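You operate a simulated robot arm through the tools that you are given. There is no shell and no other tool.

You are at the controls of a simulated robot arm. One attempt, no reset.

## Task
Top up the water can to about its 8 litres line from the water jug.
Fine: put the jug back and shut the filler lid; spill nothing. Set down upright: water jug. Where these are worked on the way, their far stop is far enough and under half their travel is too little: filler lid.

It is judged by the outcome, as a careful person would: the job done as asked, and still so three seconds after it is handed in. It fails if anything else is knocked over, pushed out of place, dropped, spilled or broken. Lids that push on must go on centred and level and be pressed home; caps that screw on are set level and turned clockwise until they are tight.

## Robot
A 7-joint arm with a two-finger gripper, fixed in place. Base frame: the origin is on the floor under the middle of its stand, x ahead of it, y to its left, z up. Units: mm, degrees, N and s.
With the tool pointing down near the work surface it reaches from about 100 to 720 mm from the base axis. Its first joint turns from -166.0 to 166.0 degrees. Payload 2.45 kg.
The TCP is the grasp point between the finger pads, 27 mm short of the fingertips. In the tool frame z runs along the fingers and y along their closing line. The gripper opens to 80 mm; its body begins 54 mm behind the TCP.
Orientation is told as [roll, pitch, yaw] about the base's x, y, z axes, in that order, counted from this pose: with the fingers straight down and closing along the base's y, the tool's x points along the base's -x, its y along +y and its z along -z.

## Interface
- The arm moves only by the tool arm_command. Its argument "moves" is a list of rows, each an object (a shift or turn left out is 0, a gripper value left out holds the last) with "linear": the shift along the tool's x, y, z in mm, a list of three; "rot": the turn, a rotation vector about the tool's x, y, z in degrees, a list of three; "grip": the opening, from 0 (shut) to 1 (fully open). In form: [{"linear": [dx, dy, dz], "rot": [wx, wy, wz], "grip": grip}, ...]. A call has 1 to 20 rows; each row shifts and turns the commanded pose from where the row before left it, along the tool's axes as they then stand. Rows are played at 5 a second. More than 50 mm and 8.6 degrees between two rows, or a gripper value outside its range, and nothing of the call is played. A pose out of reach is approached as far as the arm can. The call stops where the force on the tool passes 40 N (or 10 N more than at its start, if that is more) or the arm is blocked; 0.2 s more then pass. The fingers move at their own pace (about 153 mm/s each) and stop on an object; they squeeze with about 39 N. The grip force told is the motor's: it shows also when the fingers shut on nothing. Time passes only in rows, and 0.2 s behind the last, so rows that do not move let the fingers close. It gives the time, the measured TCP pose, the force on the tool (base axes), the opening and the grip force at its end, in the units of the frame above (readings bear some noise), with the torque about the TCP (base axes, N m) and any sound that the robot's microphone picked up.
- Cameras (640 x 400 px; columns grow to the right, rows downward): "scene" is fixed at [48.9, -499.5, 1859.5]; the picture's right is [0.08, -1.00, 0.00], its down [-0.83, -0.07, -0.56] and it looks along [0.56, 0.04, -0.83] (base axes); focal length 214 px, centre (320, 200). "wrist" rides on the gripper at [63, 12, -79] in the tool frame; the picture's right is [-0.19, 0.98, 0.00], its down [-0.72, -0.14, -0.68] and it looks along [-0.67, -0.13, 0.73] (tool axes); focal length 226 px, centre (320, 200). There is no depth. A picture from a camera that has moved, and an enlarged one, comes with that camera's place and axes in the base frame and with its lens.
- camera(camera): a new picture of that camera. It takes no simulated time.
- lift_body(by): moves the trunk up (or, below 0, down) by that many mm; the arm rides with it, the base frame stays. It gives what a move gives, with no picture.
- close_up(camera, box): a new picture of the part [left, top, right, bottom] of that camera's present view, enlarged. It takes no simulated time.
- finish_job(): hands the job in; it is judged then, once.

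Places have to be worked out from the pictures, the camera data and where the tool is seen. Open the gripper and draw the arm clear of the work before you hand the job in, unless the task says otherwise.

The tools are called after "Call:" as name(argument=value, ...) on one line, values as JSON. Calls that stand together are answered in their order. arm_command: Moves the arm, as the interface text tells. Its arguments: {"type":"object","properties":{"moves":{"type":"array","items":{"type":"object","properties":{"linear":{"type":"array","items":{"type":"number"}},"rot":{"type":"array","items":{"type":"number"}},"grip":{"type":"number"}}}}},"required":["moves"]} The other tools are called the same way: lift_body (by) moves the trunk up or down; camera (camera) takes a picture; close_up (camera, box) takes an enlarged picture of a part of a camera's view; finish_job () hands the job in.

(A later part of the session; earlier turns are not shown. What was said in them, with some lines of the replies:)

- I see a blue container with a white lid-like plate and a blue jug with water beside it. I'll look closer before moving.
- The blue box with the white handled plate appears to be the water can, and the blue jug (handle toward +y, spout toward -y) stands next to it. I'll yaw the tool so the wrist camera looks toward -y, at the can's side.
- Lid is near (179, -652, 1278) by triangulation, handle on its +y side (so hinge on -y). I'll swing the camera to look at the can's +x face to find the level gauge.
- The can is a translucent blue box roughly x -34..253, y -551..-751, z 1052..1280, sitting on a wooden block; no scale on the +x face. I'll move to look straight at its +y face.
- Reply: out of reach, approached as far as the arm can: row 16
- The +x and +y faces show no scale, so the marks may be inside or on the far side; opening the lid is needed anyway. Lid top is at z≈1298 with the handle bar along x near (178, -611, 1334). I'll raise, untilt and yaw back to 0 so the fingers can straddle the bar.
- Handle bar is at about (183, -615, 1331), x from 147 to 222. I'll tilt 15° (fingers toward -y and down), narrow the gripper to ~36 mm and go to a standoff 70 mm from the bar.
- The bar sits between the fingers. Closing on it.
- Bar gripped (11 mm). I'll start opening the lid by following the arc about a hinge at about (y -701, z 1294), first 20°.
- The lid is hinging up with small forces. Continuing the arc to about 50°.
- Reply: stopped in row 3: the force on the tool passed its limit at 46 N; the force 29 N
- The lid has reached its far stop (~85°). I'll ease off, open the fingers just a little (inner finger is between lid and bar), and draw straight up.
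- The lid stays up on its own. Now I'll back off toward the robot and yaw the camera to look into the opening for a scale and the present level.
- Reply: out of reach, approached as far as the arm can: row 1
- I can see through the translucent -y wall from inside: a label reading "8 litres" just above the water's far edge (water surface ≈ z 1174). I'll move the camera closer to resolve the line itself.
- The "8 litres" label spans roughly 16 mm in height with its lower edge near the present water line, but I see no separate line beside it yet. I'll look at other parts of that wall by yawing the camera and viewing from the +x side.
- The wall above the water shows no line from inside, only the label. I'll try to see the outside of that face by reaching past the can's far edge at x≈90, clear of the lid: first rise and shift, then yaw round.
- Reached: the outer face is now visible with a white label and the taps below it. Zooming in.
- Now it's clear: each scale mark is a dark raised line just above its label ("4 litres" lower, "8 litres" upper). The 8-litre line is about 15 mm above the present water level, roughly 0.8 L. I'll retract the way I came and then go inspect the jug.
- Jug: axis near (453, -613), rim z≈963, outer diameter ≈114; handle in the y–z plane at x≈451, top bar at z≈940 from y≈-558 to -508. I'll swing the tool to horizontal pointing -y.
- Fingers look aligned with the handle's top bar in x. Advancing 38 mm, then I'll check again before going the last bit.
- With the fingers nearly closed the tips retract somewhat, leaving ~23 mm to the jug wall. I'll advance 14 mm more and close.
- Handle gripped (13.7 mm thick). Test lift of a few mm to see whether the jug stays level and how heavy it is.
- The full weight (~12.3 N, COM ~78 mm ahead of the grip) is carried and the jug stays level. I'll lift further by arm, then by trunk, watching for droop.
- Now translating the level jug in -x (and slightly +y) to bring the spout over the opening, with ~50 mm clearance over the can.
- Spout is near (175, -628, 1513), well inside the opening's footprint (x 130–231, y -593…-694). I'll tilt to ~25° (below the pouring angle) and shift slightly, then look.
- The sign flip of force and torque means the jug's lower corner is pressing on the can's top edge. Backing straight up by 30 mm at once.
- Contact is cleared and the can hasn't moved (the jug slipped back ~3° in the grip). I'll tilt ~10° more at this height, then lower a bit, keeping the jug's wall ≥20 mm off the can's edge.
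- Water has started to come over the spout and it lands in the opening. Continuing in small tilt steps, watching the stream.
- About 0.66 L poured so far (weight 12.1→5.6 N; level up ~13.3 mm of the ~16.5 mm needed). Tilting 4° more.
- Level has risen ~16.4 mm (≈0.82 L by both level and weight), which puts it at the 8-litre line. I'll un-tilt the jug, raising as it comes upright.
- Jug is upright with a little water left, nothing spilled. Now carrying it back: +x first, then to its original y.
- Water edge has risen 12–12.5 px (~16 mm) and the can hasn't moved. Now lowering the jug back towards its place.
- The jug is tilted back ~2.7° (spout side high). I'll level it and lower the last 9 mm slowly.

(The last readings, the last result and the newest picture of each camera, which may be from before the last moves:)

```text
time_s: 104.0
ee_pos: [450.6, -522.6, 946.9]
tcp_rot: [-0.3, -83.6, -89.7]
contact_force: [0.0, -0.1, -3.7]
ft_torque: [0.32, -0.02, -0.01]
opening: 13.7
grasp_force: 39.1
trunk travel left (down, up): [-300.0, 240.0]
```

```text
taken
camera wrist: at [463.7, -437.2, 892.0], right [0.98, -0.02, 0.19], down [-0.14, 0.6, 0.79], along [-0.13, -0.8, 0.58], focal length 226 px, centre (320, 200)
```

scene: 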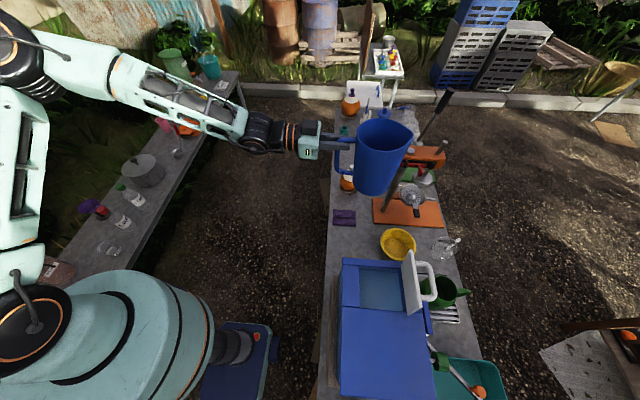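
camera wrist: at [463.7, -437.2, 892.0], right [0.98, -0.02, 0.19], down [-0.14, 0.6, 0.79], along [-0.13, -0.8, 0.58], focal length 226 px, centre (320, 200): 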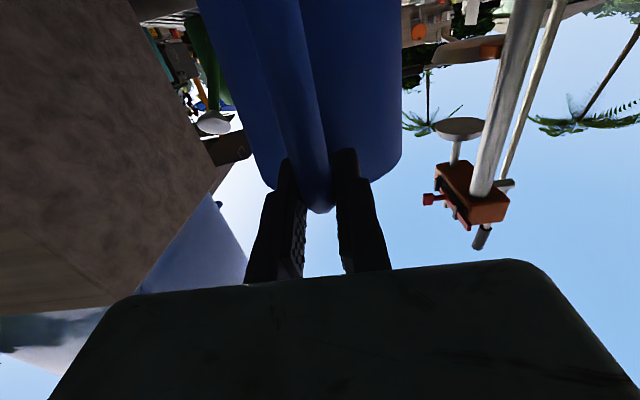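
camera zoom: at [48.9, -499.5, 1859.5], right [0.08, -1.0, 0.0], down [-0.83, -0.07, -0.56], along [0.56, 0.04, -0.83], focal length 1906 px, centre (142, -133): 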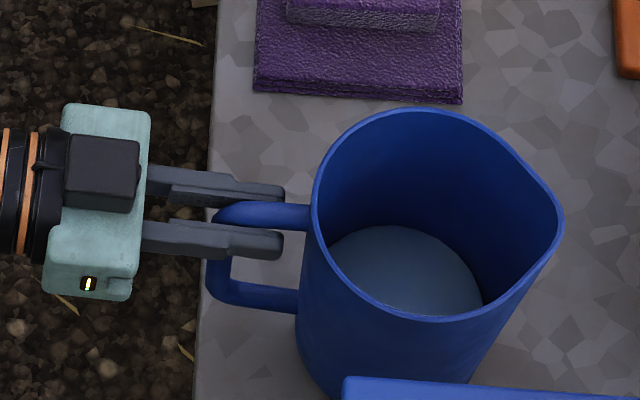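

Call:
arm_command(moves=[{"linear": [1, 0, 0]}, {"linear": [1, 0, 0]}, {"linear": [1, 0, 0]}, {}])

Call:
arm_command(moves=[{"linear": [1, 0, 0]}, {}])

Call:
close_up(camera="scene", box=[310, 215, 370, 260])

```text
time_s: 105.0
ee_pos: [449.8, -523.2, 944.4]
tcp_rot: [-0.3, -83.6, -89.7]
contact_force: [0.5, 0.3, -4.2]
ft_torque: [0.31, -0.01, 0.02]
opening: 13.7
grasp_force: 38.6
trunk travel left (down, up): [-300.0, 240.0]
```

```text
time_s: 105.7
ee_pos: [450.7, -522.3, 943.2]
tcp_rot: [0.0, -83.6, -89.9]
contact_force: [-0.3, -0.2, -0.7]
ft_torque: [-0.04, 0.02, 0.0]
opening: 13.7
grasp_force: 38.8
trunk travel left (down, up): [-300.0, 240.0]
```

```text
8.89 times, centred on (340, 238) of scene
camera zoom: at [48.9, -499.5, 1859.5], right [0.08, -1.0, 0.0], down [-0.83, -0.07, -0.56], along [0.56, 0.04, -0.83], focal length 1906 px, centre (142, -133)
```

zoom: 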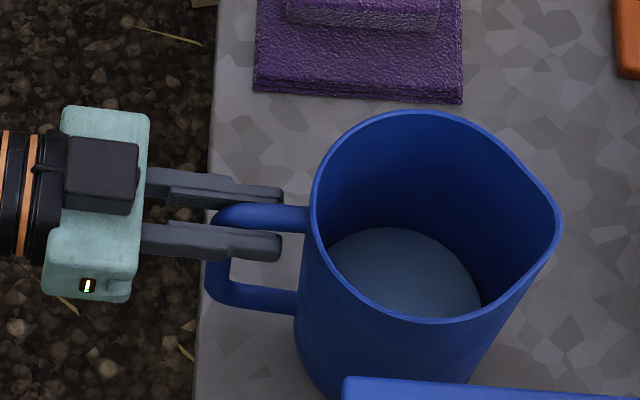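

Base has touched down (weight off the gripper). A hair lower, then release by opening the fingers.

Call:
arm_command(moves=[{"linear": [0.7, 0, 0]}, {}])

```text
time_s: 106.2
ee_pos: [449.4, -523.1, 943.8]
tcp_rot: [0.1, -83.6, -90.0]
contact_force: [0.7, 1.3, 1.9]
ft_torque: [-0.32, 0.01, -0.04]
opening: 13.7
grasp_force: 39.0
trunk travel left (down, up): [-300.0, 240.0]
```

Call:
arm_command(moves=[{"linear": [-0.7, 0, 0]}, {"grip": 0.22}, {"grip": 0.3}, {}])

Call:
close_up(camera="scene", box=[310, 215, 370, 260])

Call:
camera(camera="wrist")

```text
time_s: 107.2
ee_pos: [449.6, -521.7, 943.3]
tcp_rot: [-0.2, -83.7, -89.8]
contact_force: [-0.4, 0.2, 0.2]
ft_torque: [-0.02, 0.01, -0.02]
opening: 23.8
grasp_force: 0.1
trunk travel left (down, up): [-300.0, 240.0]
```

```text
8.89 times, centred on (340, 238) of scene
camera zoom: at [48.9, -499.5, 1859.5], right [0.08, -1.0, 0.0], down [-0.83, -0.07, -0.56], along [0.56, 0.04, -0.83], focal length 1906 px, centre (142, -133)
```

zoom: 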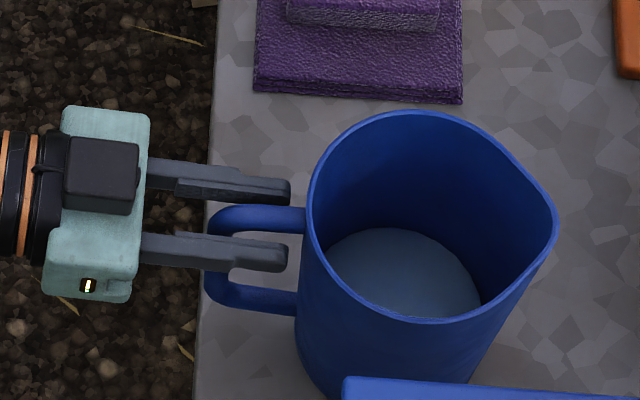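

```text
taken
camera wrist: at [464.1, -436.9, 888.5], right [0.98, -0.02, 0.19], down [-0.14, 0.6, 0.79], along [-0.13, -0.8, 0.58], focal length 226 px, centre (320, 200)
```

wrist: 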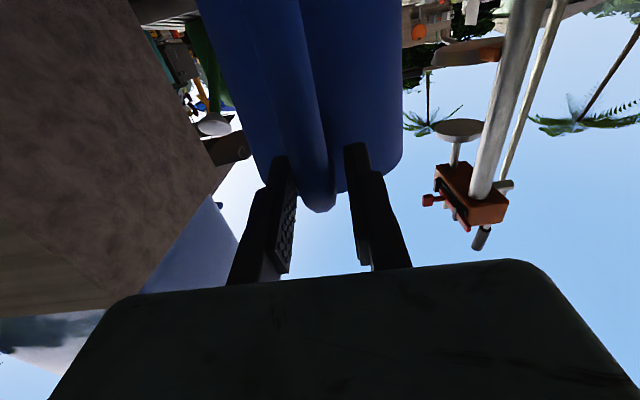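

Jug is back upright in its place. Withdrawing straight back along +y.

Call:
arm_command(moves=[{"linear": [1.1, 0, -10]}, {"linear": [1.7, 0, -15]}, {"linear": [1.7, 0, -15]}, {"linear": [2.2, 0, -20]}, {"linear": [3.4, 0, -30]}, {"linear": [3.4, 0, -30]}, {}])

Call:
close_up(camera="scene", box=[290, 200, 410, 290])

```text
time_s: 108.8
ee_pos: [450.2, -400.8, 943.6]
tcp_rot: [-0.1, -83.7, -89.9]
contact_force: [-0.1, -0.1, 0.6]
ft_torque: [0.01, 0.0, -0.01]
opening: 24.0
grasp_force: 0.0
trunk travel left (down, up): [-300.0, 240.0]
```

```text
4.44 times, centred on (350, 245) of scene
camera zoom: at [48.9, -499.5, 1859.5], right [0.08, -1.0, 0.0], down [-0.83, -0.07, -0.56], along [0.56, 0.04, -0.83], focal length 953 px, centre (187, 0)
```

zoom: 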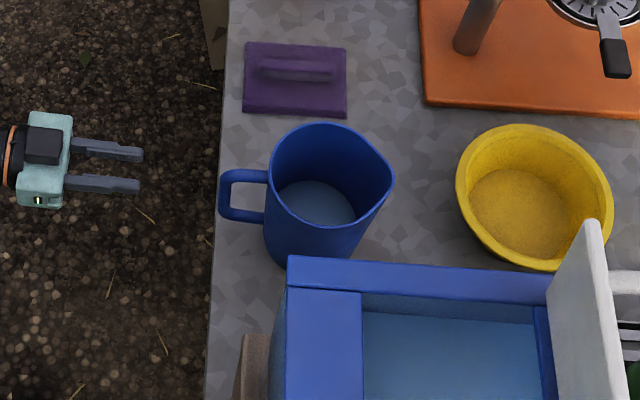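

Jug released upright. Now raise the trunk, point the tool down, and return to the earlier viewing pose to compare water with the line.

Call:
lift_body(by=150)

Call:
arm_command(moves=[{"rot": [0, 8.4, 0]}, {"rot": [0, 8.4, 0]}, {"rot": [0, 8.4, 0]}, {"rot": [0, 8.4, 0]}, {"rot": [0, 8.4, 0]}, {"rot": [0, 8.4, 0]}, {"rot": [0, 8.4, 0]}, {"rot": [0, 8.4, 0]}, {"rot": [0, 8.4, 0]}, {"rot": [0, 8.1, 0]}, {}])

Call:
arm_command(moves=[{"linear": [0, 0, -45], "grip": 1.0}, {"linear": [0, 0, -45]}, {"linear": [0, 0, -45]}, {"linear": [0, 0, -45]}, {"linear": [0, 0, -45]}, {"linear": [0, 0, -45]}, {"linear": [0, 0, -45]}, {"linear": [0, -40, -25]}, {"linear": [0, -40, 0]}, {"linear": [-20, -40, 0]}, {"linear": [-20, -40, 0]}, {"linear": [-20, -40, 0]}, {"linear": [-30, -30, 0]}, {"linear": [-30, -20, 0]}, {}])

Call:
camera(camera="scene")

```text
time_s: 110.6
ee_pos: [449.5, -400.8, 1093.2]
tcp_rot: [-0.3, -83.5, -89.7]
contact_force: [-0.3, -0.1, 0.0]
ft_torque: [-0.02, 0.01, 0.02]
opening: 23.9
grasp_force: 0.1
trunk travel left (down, up): [-450.0, 90.0]
```

```text
time_s: 113.0
ee_pos: [449.7, -399.4, 1094.3]
tcp_rot: [0.0, 0.2, -90.0]
contact_force: [0.3, -0.7, -0.2]
ft_torque: [-0.01, 0.02, 0.01]
opening: 23.7
grasp_force: 0.0
trunk travel left (down, up): [-450.0, 90.0]
```

```text
time_s: 116.2
ee_pos: [200.2, -520.5, 1433.3]
tcp_rot: [0.0, 0.0, -90.0]
contact_force: [0.4, 0.2, 0.7]
ft_torque: [0.01, 0.01, 0.01]
opening: 79.8
grasp_force: 0.0
trunk travel left (down, up): [-450.0, 90.0]
```

```text
taken
```

scene: 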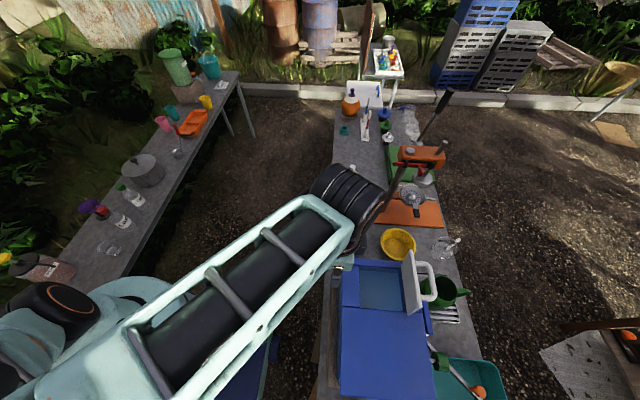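

Moving to the same viewing pose as before, (199, -589, 1352).

Call:
arm_command(moves=[{"linear": [-23, -0.3, 27]}, {"linear": [-23, -0.3, 27]}, {"linear": [-22.5, -0.4, 27.5]}, {}])

Call:
close_up(camera="wrist", box=[270, 160, 370, 230])

Call:
close_up(camera="wrist", box=[325, 175, 373, 205])

```text
time_s: 117.2
ee_pos: [200.4, -588.6, 1352.2]
tcp_rot: [-0.1, 0.0, -90.0]
contact_force: [-0.7, 0.0, 0.6]
ft_torque: [-0.02, -0.01, 0.02]
opening: 79.9
grasp_force: 0.1
trunk travel left (down, up): [-450.0, 90.0]
```

```text
5.71 times, centred on (320, 195) of wrist
camera zoom: at [214.4, -524.7, 1429.7], right [0.98, -0.19, 0.0], down [-0.14, -0.72, 0.68], along [-0.13, -0.67, -0.73], focal length 1292 px, centre (320, 229)
```

zoom: 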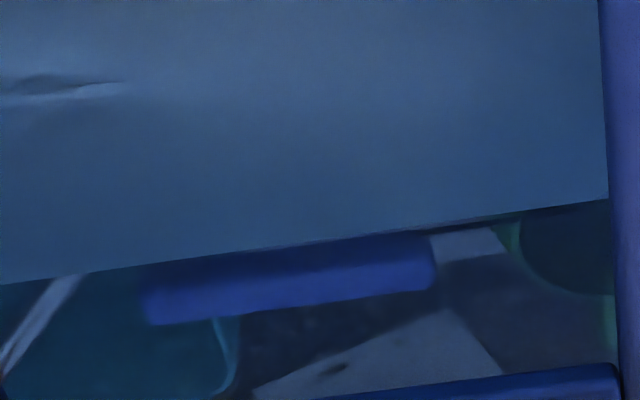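

```text
13.33 times, centred on (349, 190) of wrist
camera zoom: at [214.4, -524.7, 1429.7], right [0.98, -0.19, 0.0], down [-0.14, -0.72, 0.68], along [-0.13, -0.67, -0.73], focal length 3014 px, centre (-67, 333)
```

zoom: 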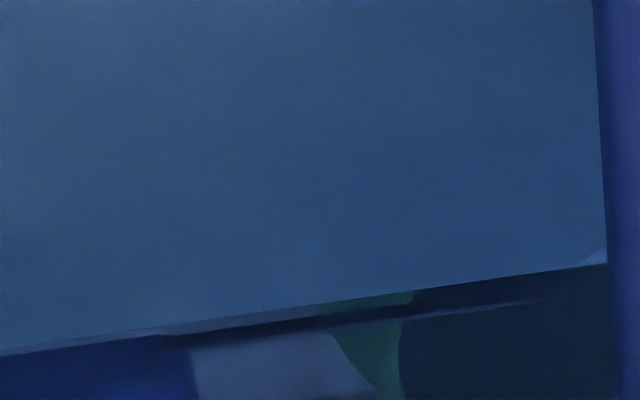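

The water edge now sits right at the 8-litre bar (the label below it is submerged), within a couple of mm. Now to close the lid: rise, yaw back to 0 and go above the handle with fingers nearly closed.

Call:
arm_command(moves=[{"linear": [0, 0, -36], "grip": 0.26}, {"linear": [0, 0, -36]}, {"linear": [0, 0, -36]}, {"rot": [0, 0, -8.2]}, {"rot": [0, 0, -8.2]}, {"rot": [0, 0, -8.2]}, {"rot": [0, 0, -8.2]}, {"rot": [0, 0, -8.2]}, {"rot": [0, 0, -8.2]}, {"rot": [0, 0, -8.2]}, {"rot": [0, 0, -8.2]}, {"rot": [0, 0, -8.2]}, {"rot": [0, 0, -8.2]}, {"rot": [0, 0, -8.0]}, {"rot": [5.7, 0, 0]}, {}])

Call:
camera(camera="wrist")

Call:
camera(camera="scene")

```text
time_s: 120.6
ee_pos: [197.9, -590.0, 1460.5]
tcp_rot: [-5.7, 0.0, -37.9]
contact_force: [0.9, 0.8, 0.1]
ft_torque: [0.02, -0.02, 0.01]
opening: 20.9
grasp_force: 0.0
out of reach, approached as far as the arm can: row 10, 11, 12, 13, 14
trunk travel left (down, up): [-450.0, 90.0]
```

```text
taken
camera wrist: at [162.6, -535.1, 1536.6], right [0.75, 0.65, -0.1], down [0.52, -0.5, 0.69], along [0.4, -0.57, -0.72], focal length 226 px, centre (320, 200)
```

wrist: 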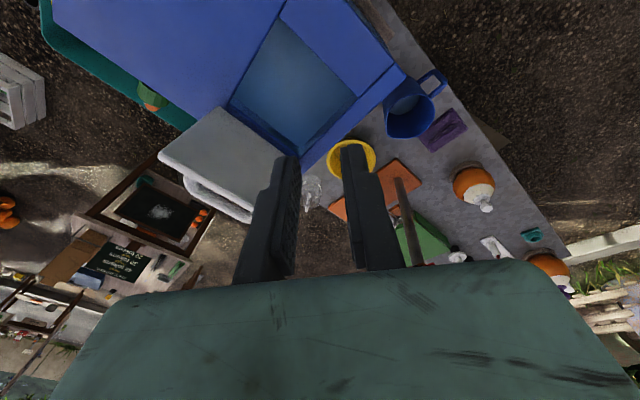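

```text
taken
```

scene: 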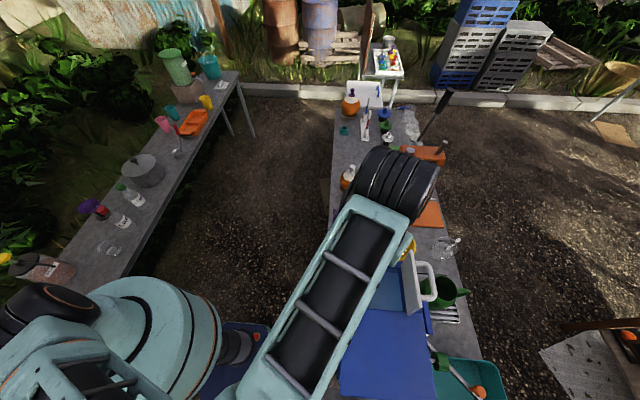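

The wrist joint ran into its limit on that side; since the fingers are symmetric I'll instead turn the other way to yaw -180.

Call:
arm_command(moves=[{"rot": [-5.7, 0, 0]}, {"rot": [0, 0, 7.9]}, {"rot": [0, 0, 7.9]}, {"rot": [0, 0, 7.9]}, {"rot": [0, 0, 7.9]}, {"rot": [0, 0, 7.9]}, {"rot": [0, 0, 7.9]}, {"rot": [0, 0, 7.9]}, {"rot": [0, 0, 7.9]}, {"rot": [0, 0, 7.9]}, {"rot": [0, 0, 7.9]}, {"rot": [0, 0, 7.9]}, {"rot": [0, 0, 7.9]}, {"rot": [0, 0, 7.9]}, {"rot": [0, 0, 7.9]}, {"rot": [0, 0, 7.9]}, {"rot": [0, 0, 7.9]}, {"rot": [0, 0, 7.9]}, {"rot": [0, 0, 7.8]}, {}])

Call:
camera(camera="wrist")

Call:
camera(camera="scene")

```text
time_s: 124.8
ee_pos: [199.4, -590.2, 1460.4]
tcp_rot: [0.0, 0.0, 179.7]
contact_force: [0.1, 0.0, 0.2]
ft_torque: [0.01, 0.02, -0.01]
opening: 20.8
grasp_force: 0.0
trunk travel left (down, up): [-450.0, 90.0]
```

```text
taken
camera wrist: at [263.6, -602.3, 1538.9], right [-0.2, -0.98, 0.0], down [-0.72, 0.14, 0.68], along [-0.67, 0.14, -0.73], focal length 226 px, centre (320, 200)
```

wrist: 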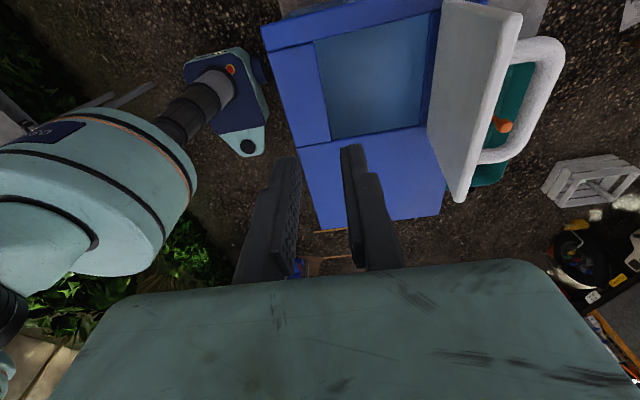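

```text
taken
```

scene: 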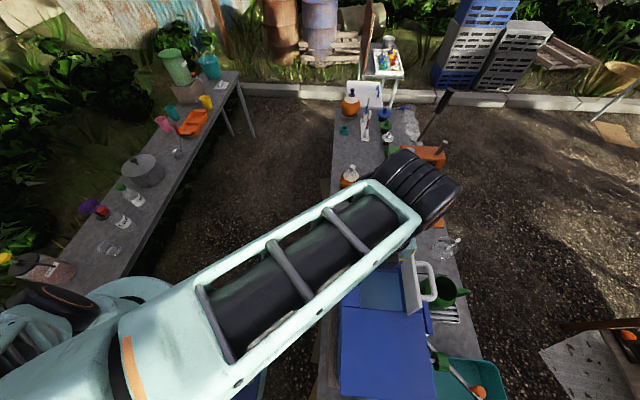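

Yaw 180 reached and the handle loop is visible. Tilting 5.7° to match the lid and moving over behind the lid above the bar.

Call:
arm_command(moves=[{"rot": [-5.7, 0, 0]}, {"linear": [-3.5, 35, 3]}, {"linear": [-3.5, 35, 3]}, {"linear": [-3.5, 35, 4.7]}, {"linear": [-3.5, 35, 4.7]}, {}])

Call:
camera(camera="wrist")

Call:
camera(camera="scene")

```text
time_s: 126.2
ee_pos: [183.3, -730.0, 1458.9]
tcp_rot: [5.5, 0.0, 179.9]
contact_force: [-0.5, 0.1, 0.4]
ft_torque: [0.01, -0.04, 0.0]
opening: 20.9
grasp_force: 0.0
trunk travel left (down, up): [-450.0, 90.0]
```

```text
taken
camera wrist: at [248.3, -734.5, 1538.2], right [-0.2, -0.98, 0.1], down [-0.72, 0.21, 0.66], along [-0.67, 0.06, -0.74], focal length 226 px, centre (320, 200)
```

wrist: 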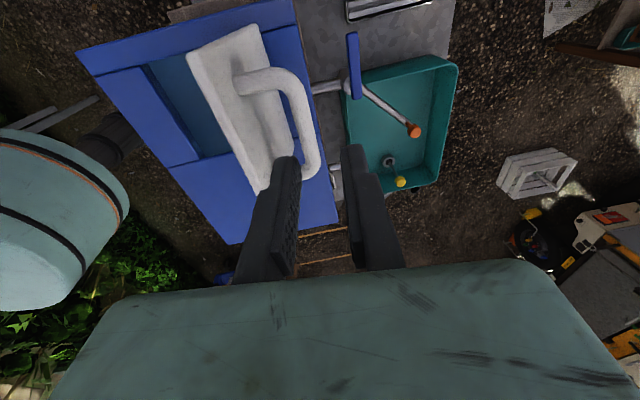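

```text
taken
```

scene: 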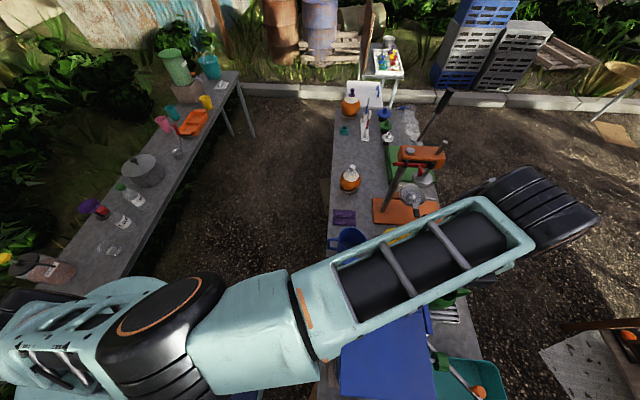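

Bar is at about (y -728, z 1382). I'll shift 3 mm toward +y and descend around it, checking midway.

Call:
arm_command(moves=[{"linear": [1, -3, 0]}, {"linear": [0.3, -1.5, 15]}, {"linear": [0.3, -1.5, 15]}, {}])

Call:
camera(camera="wrist")

```text
time_s: 127.2
ee_pos: [185.4, -727.0, 1427.1]
tcp_rot: [5.6, 0.0, 180.0]
contact_force: [-0.3, 0.2, 0.3]
ft_torque: [0.03, -0.01, -0.02]
opening: 20.9
grasp_force: 0.0
trunk travel left (down, up): [-450.0, 90.0]
```

```text
taken
camera wrist: at [250.3, -731.8, 1507.4], right [-0.2, -0.98, 0.1], down [-0.72, 0.21, 0.66], along [-0.67, 0.06, -0.74], focal length 226 px, centre (320, 200)
```

wrist: 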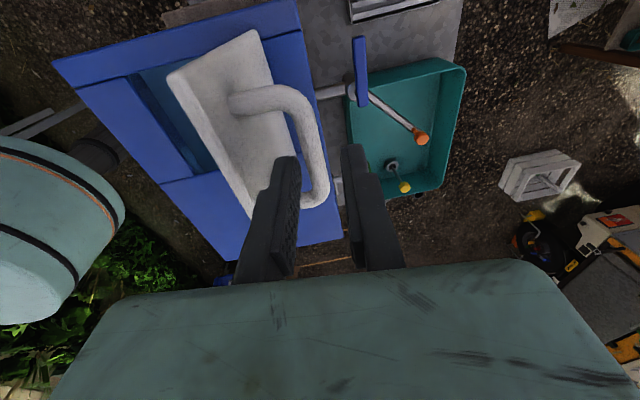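

Call:
arm_command(moves=[{"linear": [0, -1, 11]}, {"linear": [0, -1, 11]}, {"linear": [0, -1, 10]}, {}])

Call:
camera(camera="wrist")

```text
time_s: 128.2
ee_pos: [187.6, -727.9, 1395.5]
tcp_rot: [5.6, 0.0, 179.9]
contact_force: [0.3, -0.2, -0.3]
ft_torque: [0.0, -0.02, 0.0]
opening: 21.0
grasp_force: 0.0
trunk travel left (down, up): [-450.0, 90.0]
```

```text
taken
camera wrist: at [250.9, -732.8, 1474.7], right [-0.2, -0.98, 0.1], down [-0.72, 0.21, 0.66], along [-0.67, 0.06, -0.74], focal length 226 px, centre (320, 200)
```

wrist: 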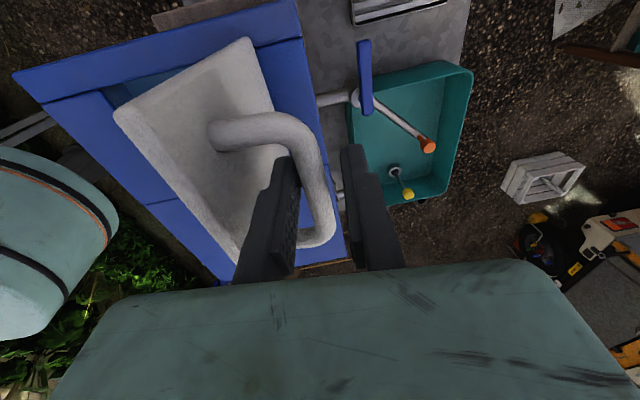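

Bar is between the fingers. Closing.

Call:
arm_command(moves=[{"grip": 0.0}, {}, {}])

Call:
camera(camera="wrist")

```text
time_s: 129.0
ee_pos: [187.0, -725.6, 1393.6]
tcp_rot: [5.4, 0.0, 179.8]
contact_force: [-5.1, 25.9, -30.7]
ft_torque: [-0.07, 0.08, 0.04]
opening: 11.3
grasp_force: 38.0
trunk travel left (down, up): [-450.0, 90.0]
```

```text
taken
camera wrist: at [251.2, -731.2, 1472.5], right [-0.19, -0.98, 0.09], down [-0.72, 0.21, 0.67], along [-0.67, 0.06, -0.74], focal length 226 px, centre (320, 200)
```

wrist: 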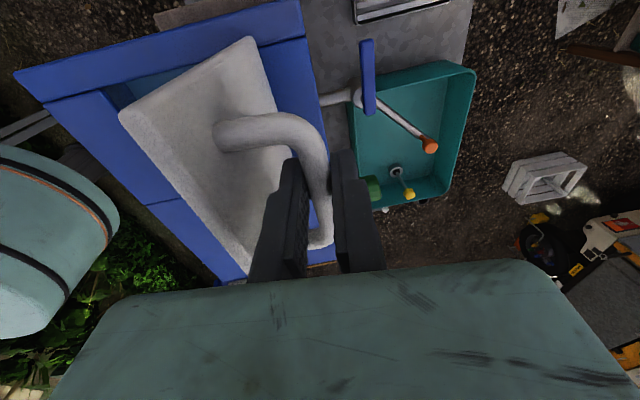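

Gripped; the load shows the lid is against its stop. I'll follow the arc back toward closed, easing off first.

Call:
arm_command(moves=[{"linear": [0, -3.1, -1.1]}, {"linear": [0, -3.1, -1.1], "rot": [-3.1, 0, 0]}, {"linear": [0, -8.4, -2.4], "rot": [-3.1, 0, 0]}, {"linear": [0, -8.3, -2.9], "rot": [-3.1, 0, 0]}, {}])

Call:
camera(camera="wrist")

```text
time_s: 130.2
ee_pos: [186.8, -705.0, 1398.9]
tcp_rot: [15.0, -0.1, 179.9]
contact_force: [-4.0, 0.9, -17.0]
ft_torque: [0.02, 0.15, 0.03]
opening: 11.2
grasp_force: 38.1
trunk travel left (down, up): [-450.0, 90.0]
```

```text
taken
camera wrist: at [251.2, -697.0, 1478.1], right [-0.2, -0.95, 0.25], down [-0.72, 0.32, 0.62], along [-0.67, -0.06, -0.74], focal length 226 px, centre (320, 200)
```

wrist: 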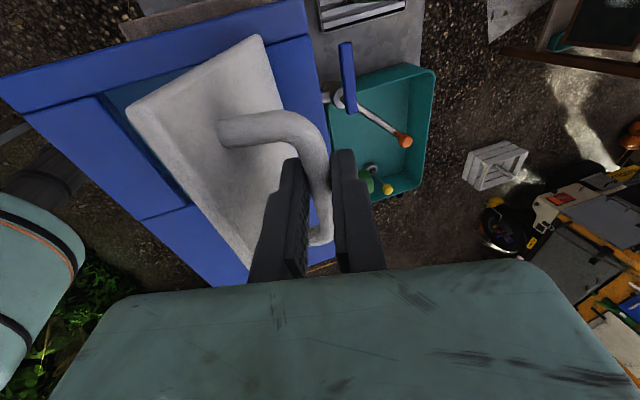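

Call:
arm_command(moves=[{"linear": [0, -8.1, -0.6]}, {"linear": [0, -8.1, -0.6]}, {}])

```text
time_s: 131.0
ee_pos: [186.8, -686.7, 1398.6]
tcp_rot: [15.2, 0.1, 179.8]
contact_force: [-5.6, -0.8, 15.4]
ft_torque: [-0.16, 0.13, 0.07]
opening: 11.0
grasp_force: 37.8
trunk travel left (down, up): [-450.0, 90.0]
```

Call:
arm_command(moves=[{"linear": [0, -8.0, -0.6]}, {}])

Call:
camera(camera="wrist")

Call:
close_up(camera="scene", box=[330, 230, 450, 330])

```text
time_s: 131.6
ee_pos: [186.3, -677.0, 1397.2]
tcp_rot: [15.1, 0.1, 179.9]
contact_force: [-5.2, 3.8, 23.1]
ft_torque: [-0.11, -0.1, 0.09]
opening: 11.5
grasp_force: 38.5
trunk travel left (down, up): [-450.0, 90.0]
```

```text
taken
camera wrist: at [251.2, -668.8, 1476.3], right [-0.2, -0.95, 0.26], down [-0.72, 0.32, 0.62], along [-0.67, -0.06, -0.74], focal length 226 px, centre (320, 200)
```

wrist: 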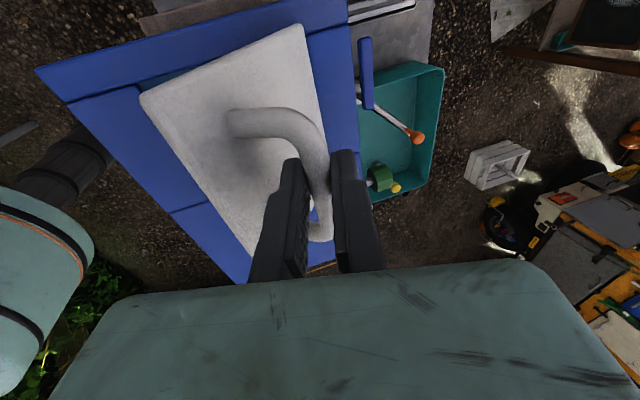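

```text
4.00 times, centred on (390, 280) of scene
camera zoom: at [48.9, -499.5, 1859.5], right [0.08, -1.0, 0.0], down [-0.83, -0.07, -0.56], along [0.56, 0.04, -0.83], focal length 858 px, centre (40, -120)
```

zoom: 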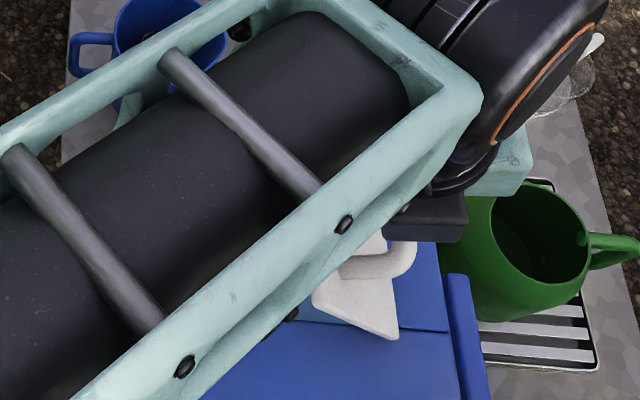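

Forces show I'm ~2 mm inside the true arc radius; correcting outward while continuing to close.

Call:
arm_command(moves=[{"linear": [0, -5, -2.2]}, {"linear": [0, -5.3, 0.5]}, {"linear": [0, -5.3, 0.7]}, {}])

```text
time_s: 132.6
ee_pos: [187.0, -662.2, 1392.0]
tcp_rot: [14.9, 0.1, 179.8]
contact_force: [-4.1, 2.8, 8.2]
ft_torque: [-0.04, -0.02, 0.1]
opening: 10.7
grasp_force: 38.1
trunk travel left (down, up): [-450.0, 90.0]
```

Call:
arm_command(moves=[{"linear": [0, -7.7, 1.5]}, {"linear": [0, -7.7, 1.6]}, {}])

Call:
arm_command(moves=[{"linear": [0, -7.4, 3.0]}, {"linear": [0, -7.4, 3.0]}, {}])

```text
time_s: 133.4
ee_pos: [186.2, -649.4, 1385.9]
tcp_rot: [14.9, 0.0, 179.8]
contact_force: [-3.7, 2.6, 5.2]
ft_torque: [-0.03, -0.18, 0.09]
opening: 11.0
grasp_force: 38.4
trunk travel left (down, up): [-450.0, 90.0]
```

```text
time_s: 134.2
ee_pos: [186.0, -637.4, 1374.9]
tcp_rot: [15.0, 0.0, 180.0]
contact_force: [-0.6, 3.1, 2.5]
ft_torque: [0.0, -0.16, 0.11]
opening: 11.1
grasp_force: 38.1
trunk travel left (down, up): [-450.0, 90.0]
```

Call:
arm_command(moves=[{"linear": [0, -7.2, 4.4]}, {"linear": [0, -7.2, 4.4]}, {}])

Call:
arm_command(moves=[{"linear": [0, -6, 5.4]}, {"linear": [0, -6, 5.4]}, {}])

Call:
camera(camera="wrist")

Call:
close_up(camera="scene", box=[330, 230, 450, 330])

```text
time_s: 135.0
ee_pos: [186.8, -625.8, 1363.7]
tcp_rot: [14.9, 0.0, 179.9]
contact_force: [-1.6, 2.2, 2.9]
ft_torque: [-0.05, -0.08, 0.1]
opening: 11.1
grasp_force: 38.7
trunk travel left (down, up): [-450.0, 90.0]
```

```text
time_s: 135.8
ee_pos: [186.2, -616.8, 1350.6]
tcp_rot: [14.8, 0.0, 179.8]
contact_force: [-0.5, 0.6, 2.0]
ft_torque: [-0.11, -0.08, 0.05]
opening: 11.3
grasp_force: 38.6
trunk travel left (down, up): [-450.0, 90.0]
```

```text
taken
camera wrist: at [251.4, -608.2, 1428.9], right [-0.2, -0.95, 0.25], down [-0.72, 0.31, 0.62], along [-0.67, -0.06, -0.74], focal length 226 px, centre (320, 200)
```

wrist: 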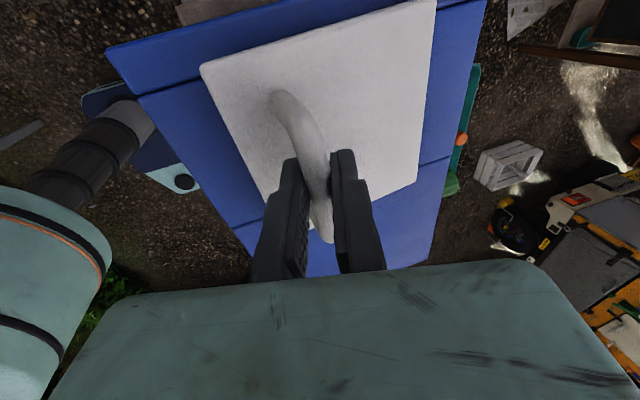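

```text
4.00 times, centred on (390, 280) of scene
camera zoom: at [48.9, -499.5, 1859.5], right [0.08, -1.0, 0.0], down [-0.83, -0.07, -0.56], along [0.56, 0.04, -0.83], focal length 858 px, centre (40, -120)
```

zoom: 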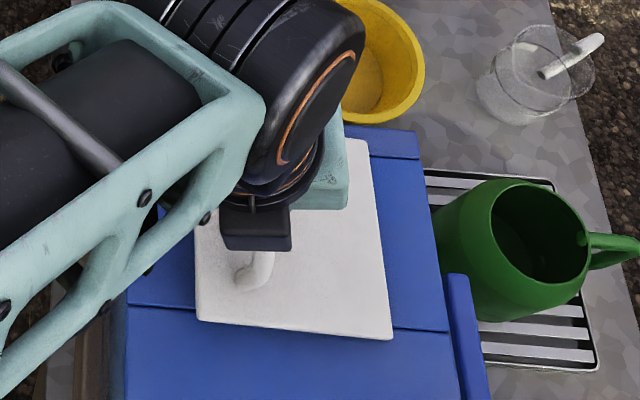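

Nearly closed; finishing the last few degrees down to the original closed position with a slight press.

Call:
arm_command(moves=[{"linear": [0, -3.2, 3.4]}, {"linear": [0, -3.2, 3.4]}, {}])

Call:
arm_command(moves=[{"linear": [0, 0, 1.5]}, {}])

Call:
camera(camera="wrist")

```text
time_s: 136.6
ee_pos: [187.4, -612.8, 1341.1]
tcp_rot: [14.9, 0.0, 179.7]
contact_force: [-0.7, 2.6, 2.0]
ft_torque: [-0.06, -0.18, 0.11]
opening: 10.9
grasp_force: 38.6
trunk travel left (down, up): [-450.0, 90.0]
```

```text
time_s: 137.2
ee_pos: [186.5, -611.3, 1340.6]
tcp_rot: [15.0, 0.1, 179.9]
contact_force: [-3.1, 6.3, 4.4]
ft_torque: [-0.03, 0.12, 0.05]
opening: 11.1
grasp_force: 38.6
trunk travel left (down, up): [-450.0, 90.0]
```

```text
taken
camera wrist: at [251.4, -603.5, 1419.7], right [-0.2, -0.95, 0.25], down [-0.72, 0.31, 0.62], along [-0.67, -0.06, -0.74], focal length 226 px, centre (320, 200)
```

wrist: 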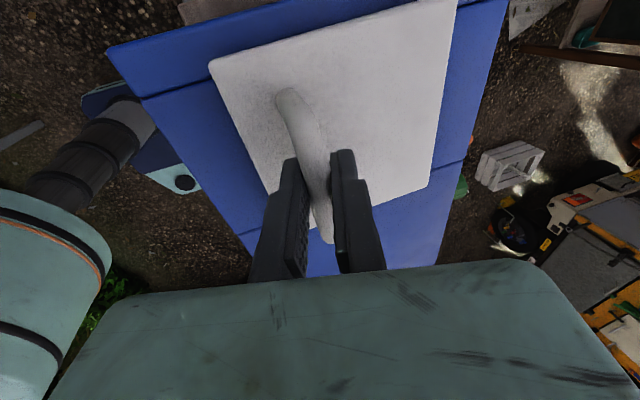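

Call:
arm_command(moves=[{"linear": [0, 0, 1.5]}, {"linear": [0, 0, 1.5]}, {}])

Call:
close_up(camera="wrist", box=[200, 0, 500, 180])

```text
time_s: 138.0
ee_pos: [186.9, -610.5, 1336.9]
tcp_rot: [15.1, 0.0, 180.0]
contact_force: [-3.4, 17.9, 9.1]
ft_torque: [-0.05, 0.11, 0.04]
opening: 11.2
grasp_force: 38.4
trunk travel left (down, up): [-450.0, 90.0]
```

```text
2.13 times, centred on (350, 90) of wrist
camera zoom: at [251.3, -602.7, 1418.2], right [-0.2, -0.95, 0.25], down [-0.72, 0.31, 0.62], along [-0.67, -0.06, -0.74], focal length 482 px, centre (256, 435)
```

zoom: 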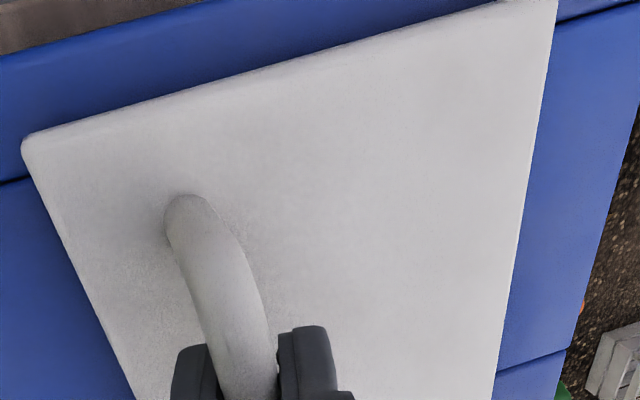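

Lid looks flush. Releasing the bar and backing off along the tool axis to inspect.

Call:
arm_command(moves=[{"linear": [0, -1, -2]}, {"grip": 0.4}, {}, {"linear": [0, 0, -15]}, {"linear": [0, 0, -25]}, {"linear": [0, 0, -30]}, {}])

Call:
camera(camera="wrist")

Call:
close_up(camera="scene", box=[330, 230, 450, 330])

```text
time_s: 139.6
ee_pos: [185.5, -595.7, 1405.5]
tcp_rot: [14.9, 0.0, 179.9]
contact_force: [-0.3, -0.2, -1.0]
ft_torque: [0.02, -0.01, -0.01]
opening: 32.0
grasp_force: 0.0
trunk travel left (down, up): [-450.0, 90.0]
```

```text
taken
camera wrist: at [250.4, -587.4, 1485.0], right [-0.2, -0.95, 0.25], down [-0.72, 0.31, 0.62], along [-0.67, -0.06, -0.74], focal length 226 px, centre (320, 200)
```

wrist: 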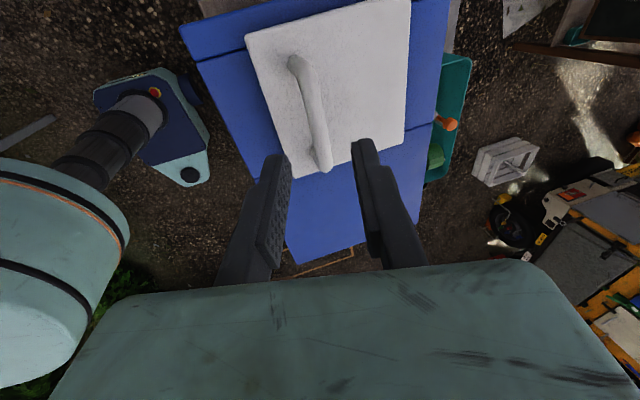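

```text
4.00 times, centred on (390, 280) of scene
camera zoom: at [48.9, -499.5, 1859.5], right [0.08, -1.0, 0.0], down [-0.83, -0.07, -0.56], along [0.56, 0.04, -0.83], focal length 858 px, centre (40, -120)
```

zoom: 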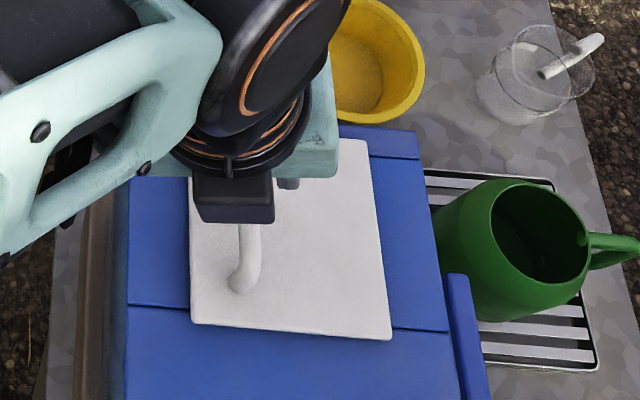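

Call:
arm_command(moves=[{"linear": [0, 0, -30]}, {"linear": [0, -40, -10]}, {"linear": [0, -40, -10]}, {"linear": [0, -40, 0]}, {"linear": [0, -40, 0]}, {"linear": [0, -40, 0]}, {}])

Call:
close_up(camera="scene", box=[340, 255, 440, 325])

Call:
camera(camera="scene")

```text
time_s: 141.2
ee_pos: [185.2, -388.9, 1403.1]
tcp_rot: [14.9, 0.0, 179.8]
contact_force: [-0.5, 0.0, 0.7]
ft_torque: [0.04, 0.0, 0.03]
opening: 32.1
grasp_force: 0.0
trunk travel left (down, up): [-450.0, 90.0]
```

```text
5.71 times, centred on (390, 290) of scene
camera zoom: at [48.9, -499.5, 1859.5], right [0.08, -1.0, 0.0], down [-0.83, -0.07, -0.56], along [0.56, 0.04, -0.83], focal length 1226 px, centre (-80, -314)
```

zoom: 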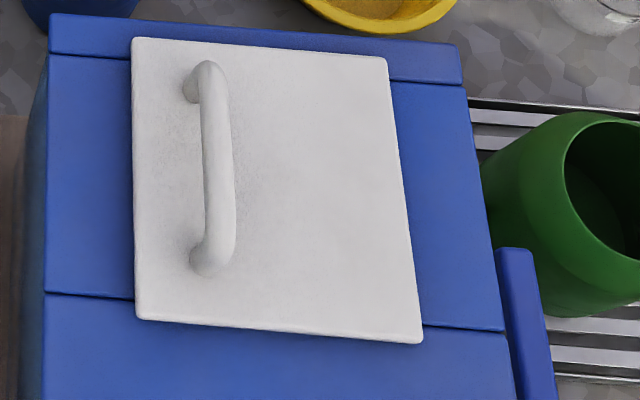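

```text
taken
```

scene: 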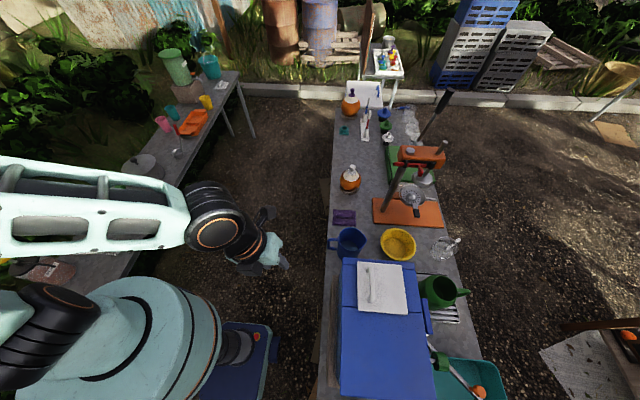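

Lid corners match the original closed picture to within a pixel or two. To be sure it is fully home I'll press gently down on the handle with closed fingers.

Call:
arm_command(moves=[{"rot": [7.5, 0, 0], "grip": 0.0}, {"rot": [7.4, 0, 0]}, {"linear": [0, 44.6, 0]}, {"linear": [0, 44.6, 0]}, {"linear": [0, 44.6, 0]}, {"linear": [0, 44.6, 0]}, {"linear": [0, 44.6, 0]}, {}])

Call:
camera(camera="wrist")

```text
time_s: 143.0
ee_pos: [187.5, -609.6, 1405.0]
tcp_rot: [0.0, -0.1, 179.9]
contact_force: [-0.1, 1.8, 0.6]
ft_torque: [-0.06, 0.0, -0.03]
opening: 0.3
grasp_force: 30.2
trunk travel left (down, up): [-450.0, 90.0]
```

```text
taken
camera wrist: at [251.1, -621.9, 1483.0], right [-0.2, -0.98, 0.0], down [-0.72, 0.14, 0.68], along [-0.67, 0.13, -0.73], focal length 226 px, centre (320, 200)
```

wrist: 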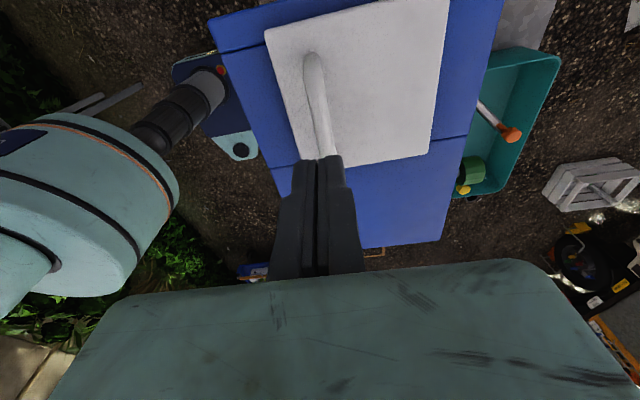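

Call:
arm_command(moves=[{"linear": [0, 4, 10]}, {"linear": [0, 0, 12]}, {"linear": [0, 0, 10]}, {"linear": [0, 0, 3]}, {"linear": [0, 0, 3]}, {}])

Call:
arm_command(moves=[{"linear": [0, 0, 2]}, {"linear": [0, 0, 2]}, {}])

```text
time_s: 144.4
ee_pos: [186.7, -615.2, 1364.7]
tcp_rot: [0.0, 0.0, 179.9]
contact_force: [0.7, 0.4, 0.7]
ft_torque: [-0.02, 0.0, -0.05]
opening: 0.0
grasp_force: 29.6
trunk travel left (down, up): [-450.0, 90.0]
```

```text
time_s: 145.2
ee_pos: [186.6, -614.6, 1361.3]
tcp_rot: [0.0, -0.1, 179.9]
contact_force: [-0.2, -0.3, 0.8]
ft_torque: [-0.02, -0.01, 0.0]
opening: 0.0
grasp_force: 29.4
trunk travel left (down, up): [-450.0, 90.0]
```

Call:
arm_command(moves=[{"linear": [0, 0, 1]}, {"linear": [0, 0, 1]}, {}])

Call:
arm_command(moves=[{"linear": [0, 0, 1]}, {"linear": [0, 0, 1]}, {}])

Call:
camera(camera="wrist")

```text
time_s: 146.0
ee_pos: [186.7, -614.9, 1357.9]
tcp_rot: [0.0, -0.1, 179.8]
contact_force: [-0.4, -0.2, 1.6]
ft_torque: [0.01, 0.02, -0.01]
opening: 0.1
grasp_force: 29.6
trunk travel left (down, up): [-450.0, 90.0]
```

```text
time_s: 146.8
ee_pos: [185.8, -613.3, 1358.4]
tcp_rot: [0.2, -0.1, 179.8]
contact_force: [-0.3, 0.2, 13.4]
ft_torque: [0.05, -0.01, 0.0]
opening: 0.1
grasp_force: 30.1
trunk travel left (down, up): [-450.0, 90.0]
```

```text
taken
camera wrist: at [251.1, -627.5, 1437.3], right [-0.2, -0.98, 0.0], down [-0.72, 0.15, 0.68], along [-0.67, 0.13, -0.73], focal length 226 px, centre (320, 200)
```

wrist: 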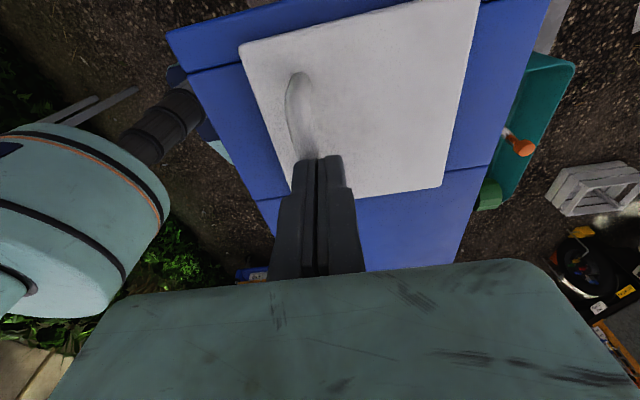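

The lid is firm under 13 N — fully closed. Drawing back up and away.

Call:
arm_command(moves=[{"linear": [0, 0, -20]}, {"linear": [0, 0, -40]}, {"linear": [0, -20, -30], "grip": 0.6}, {"linear": [0, -45, 0]}, {"linear": [0, -45, 0]}, {"linear": [0, -45, 0]}, {"linear": [0, -45, 0]}, {"linear": [20, -20, 0]}, {}])

Call:
close_up(camera="scene", box=[340, 255, 440, 325])

Call:
camera(camera="scene")

Call:
close_up(camera="scene", box=[300, 200, 500, 330])

```text
time_s: 148.8
ee_pos: [206.6, -394.9, 1445.8]
tcp_rot: [0.1, 0.0, 179.8]
contact_force: [-1.2, 0.8, 0.9]
ft_torque: [-0.01, 0.01, -0.04]
opening: 48.0
grasp_force: 0.0
trunk travel left (down, up): [-450.0, 90.0]
```

```text
5.71 times, centred on (390, 290) of scene
camera zoom: at [48.9, -499.5, 1859.5], right [0.08, -1.0, 0.0], down [-0.83, -0.07, -0.56], along [0.56, 0.04, -0.83], focal length 1226 px, centre (-80, -314)
```

zoom: 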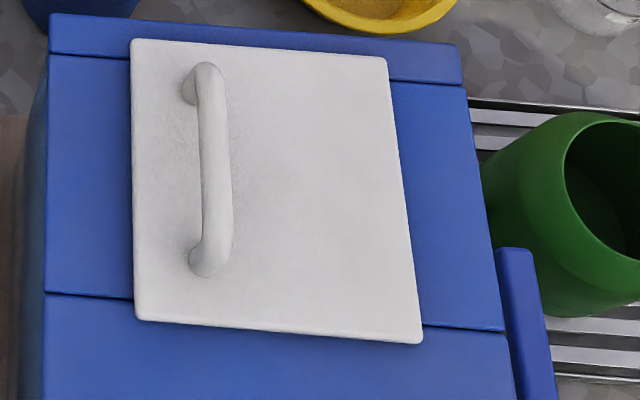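

```text
taken
```

scene: 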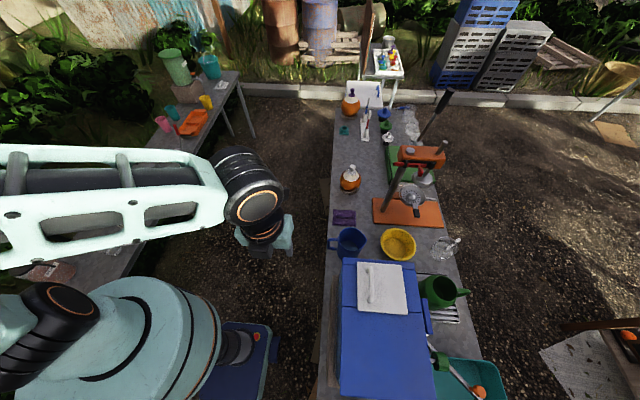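

```text
3.08 times, centred on (400, 265) of scene
camera zoom: at [48.9, -499.5, 1859.5], right [0.08, -1.0, 0.0], down [-0.83, -0.07, -0.56], along [0.56, 0.04, -0.83], focal length 660 px, centre (74, 0)
```

zoom: 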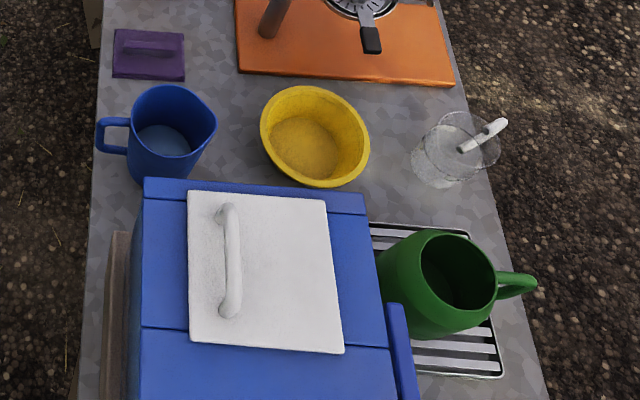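

The lid now matches its original closed position exactly, the jug stands upright in its place, and nothing else has moved. Opening the gripper fully and settling before handing in.

Call:
arm_command(moves=[{"grip": 1.0}, {"linear": [0, -20, -30]}, {}, {}])

```text
time_s: 149.8
ee_pos: [207.3, -374.1, 1475.7]
tcp_rot: [0.0, -0.1, 179.9]
contact_force: [-0.2, 1.2, 0.8]
ft_torque: [-0.06, 0.01, 0.02]
opening: 80.0
grasp_force: 0.1
trunk travel left (down, up): [-450.0, 90.0]
```

Everything is done and the arm is clear; handing in.

Call:
finish_job()

```text
The job is handed in.
```

The water can is topped up to about its 8 litres line, the filler lid is shut, and the jug is back in its place. I have handed the job in, and no result has come back yet.

- **Water level:** I poured about 0.8 litres from the jug. Seen through the can's wall, the water edge sits at the 8 litres mark, give or take about 2 mm. That margin comes from not knowing the wall thickness exactly.
- **Lid:** It was opened to its far stop for the pour, then closed. It stayed firm when pressed with about 13 N, and its corners match the original closed picture.
- **Jug:** It stands upright within a millimetre or two of where it started, with a little water left in it. I saw nothing spill.
- **Contact with the can:** While I was tilting the jug, its base pressed on the can's top edge with roughly 26 N. I lifted it clear straight away. In the later pictures the can has not moved and nothing was spilled or knocked over.
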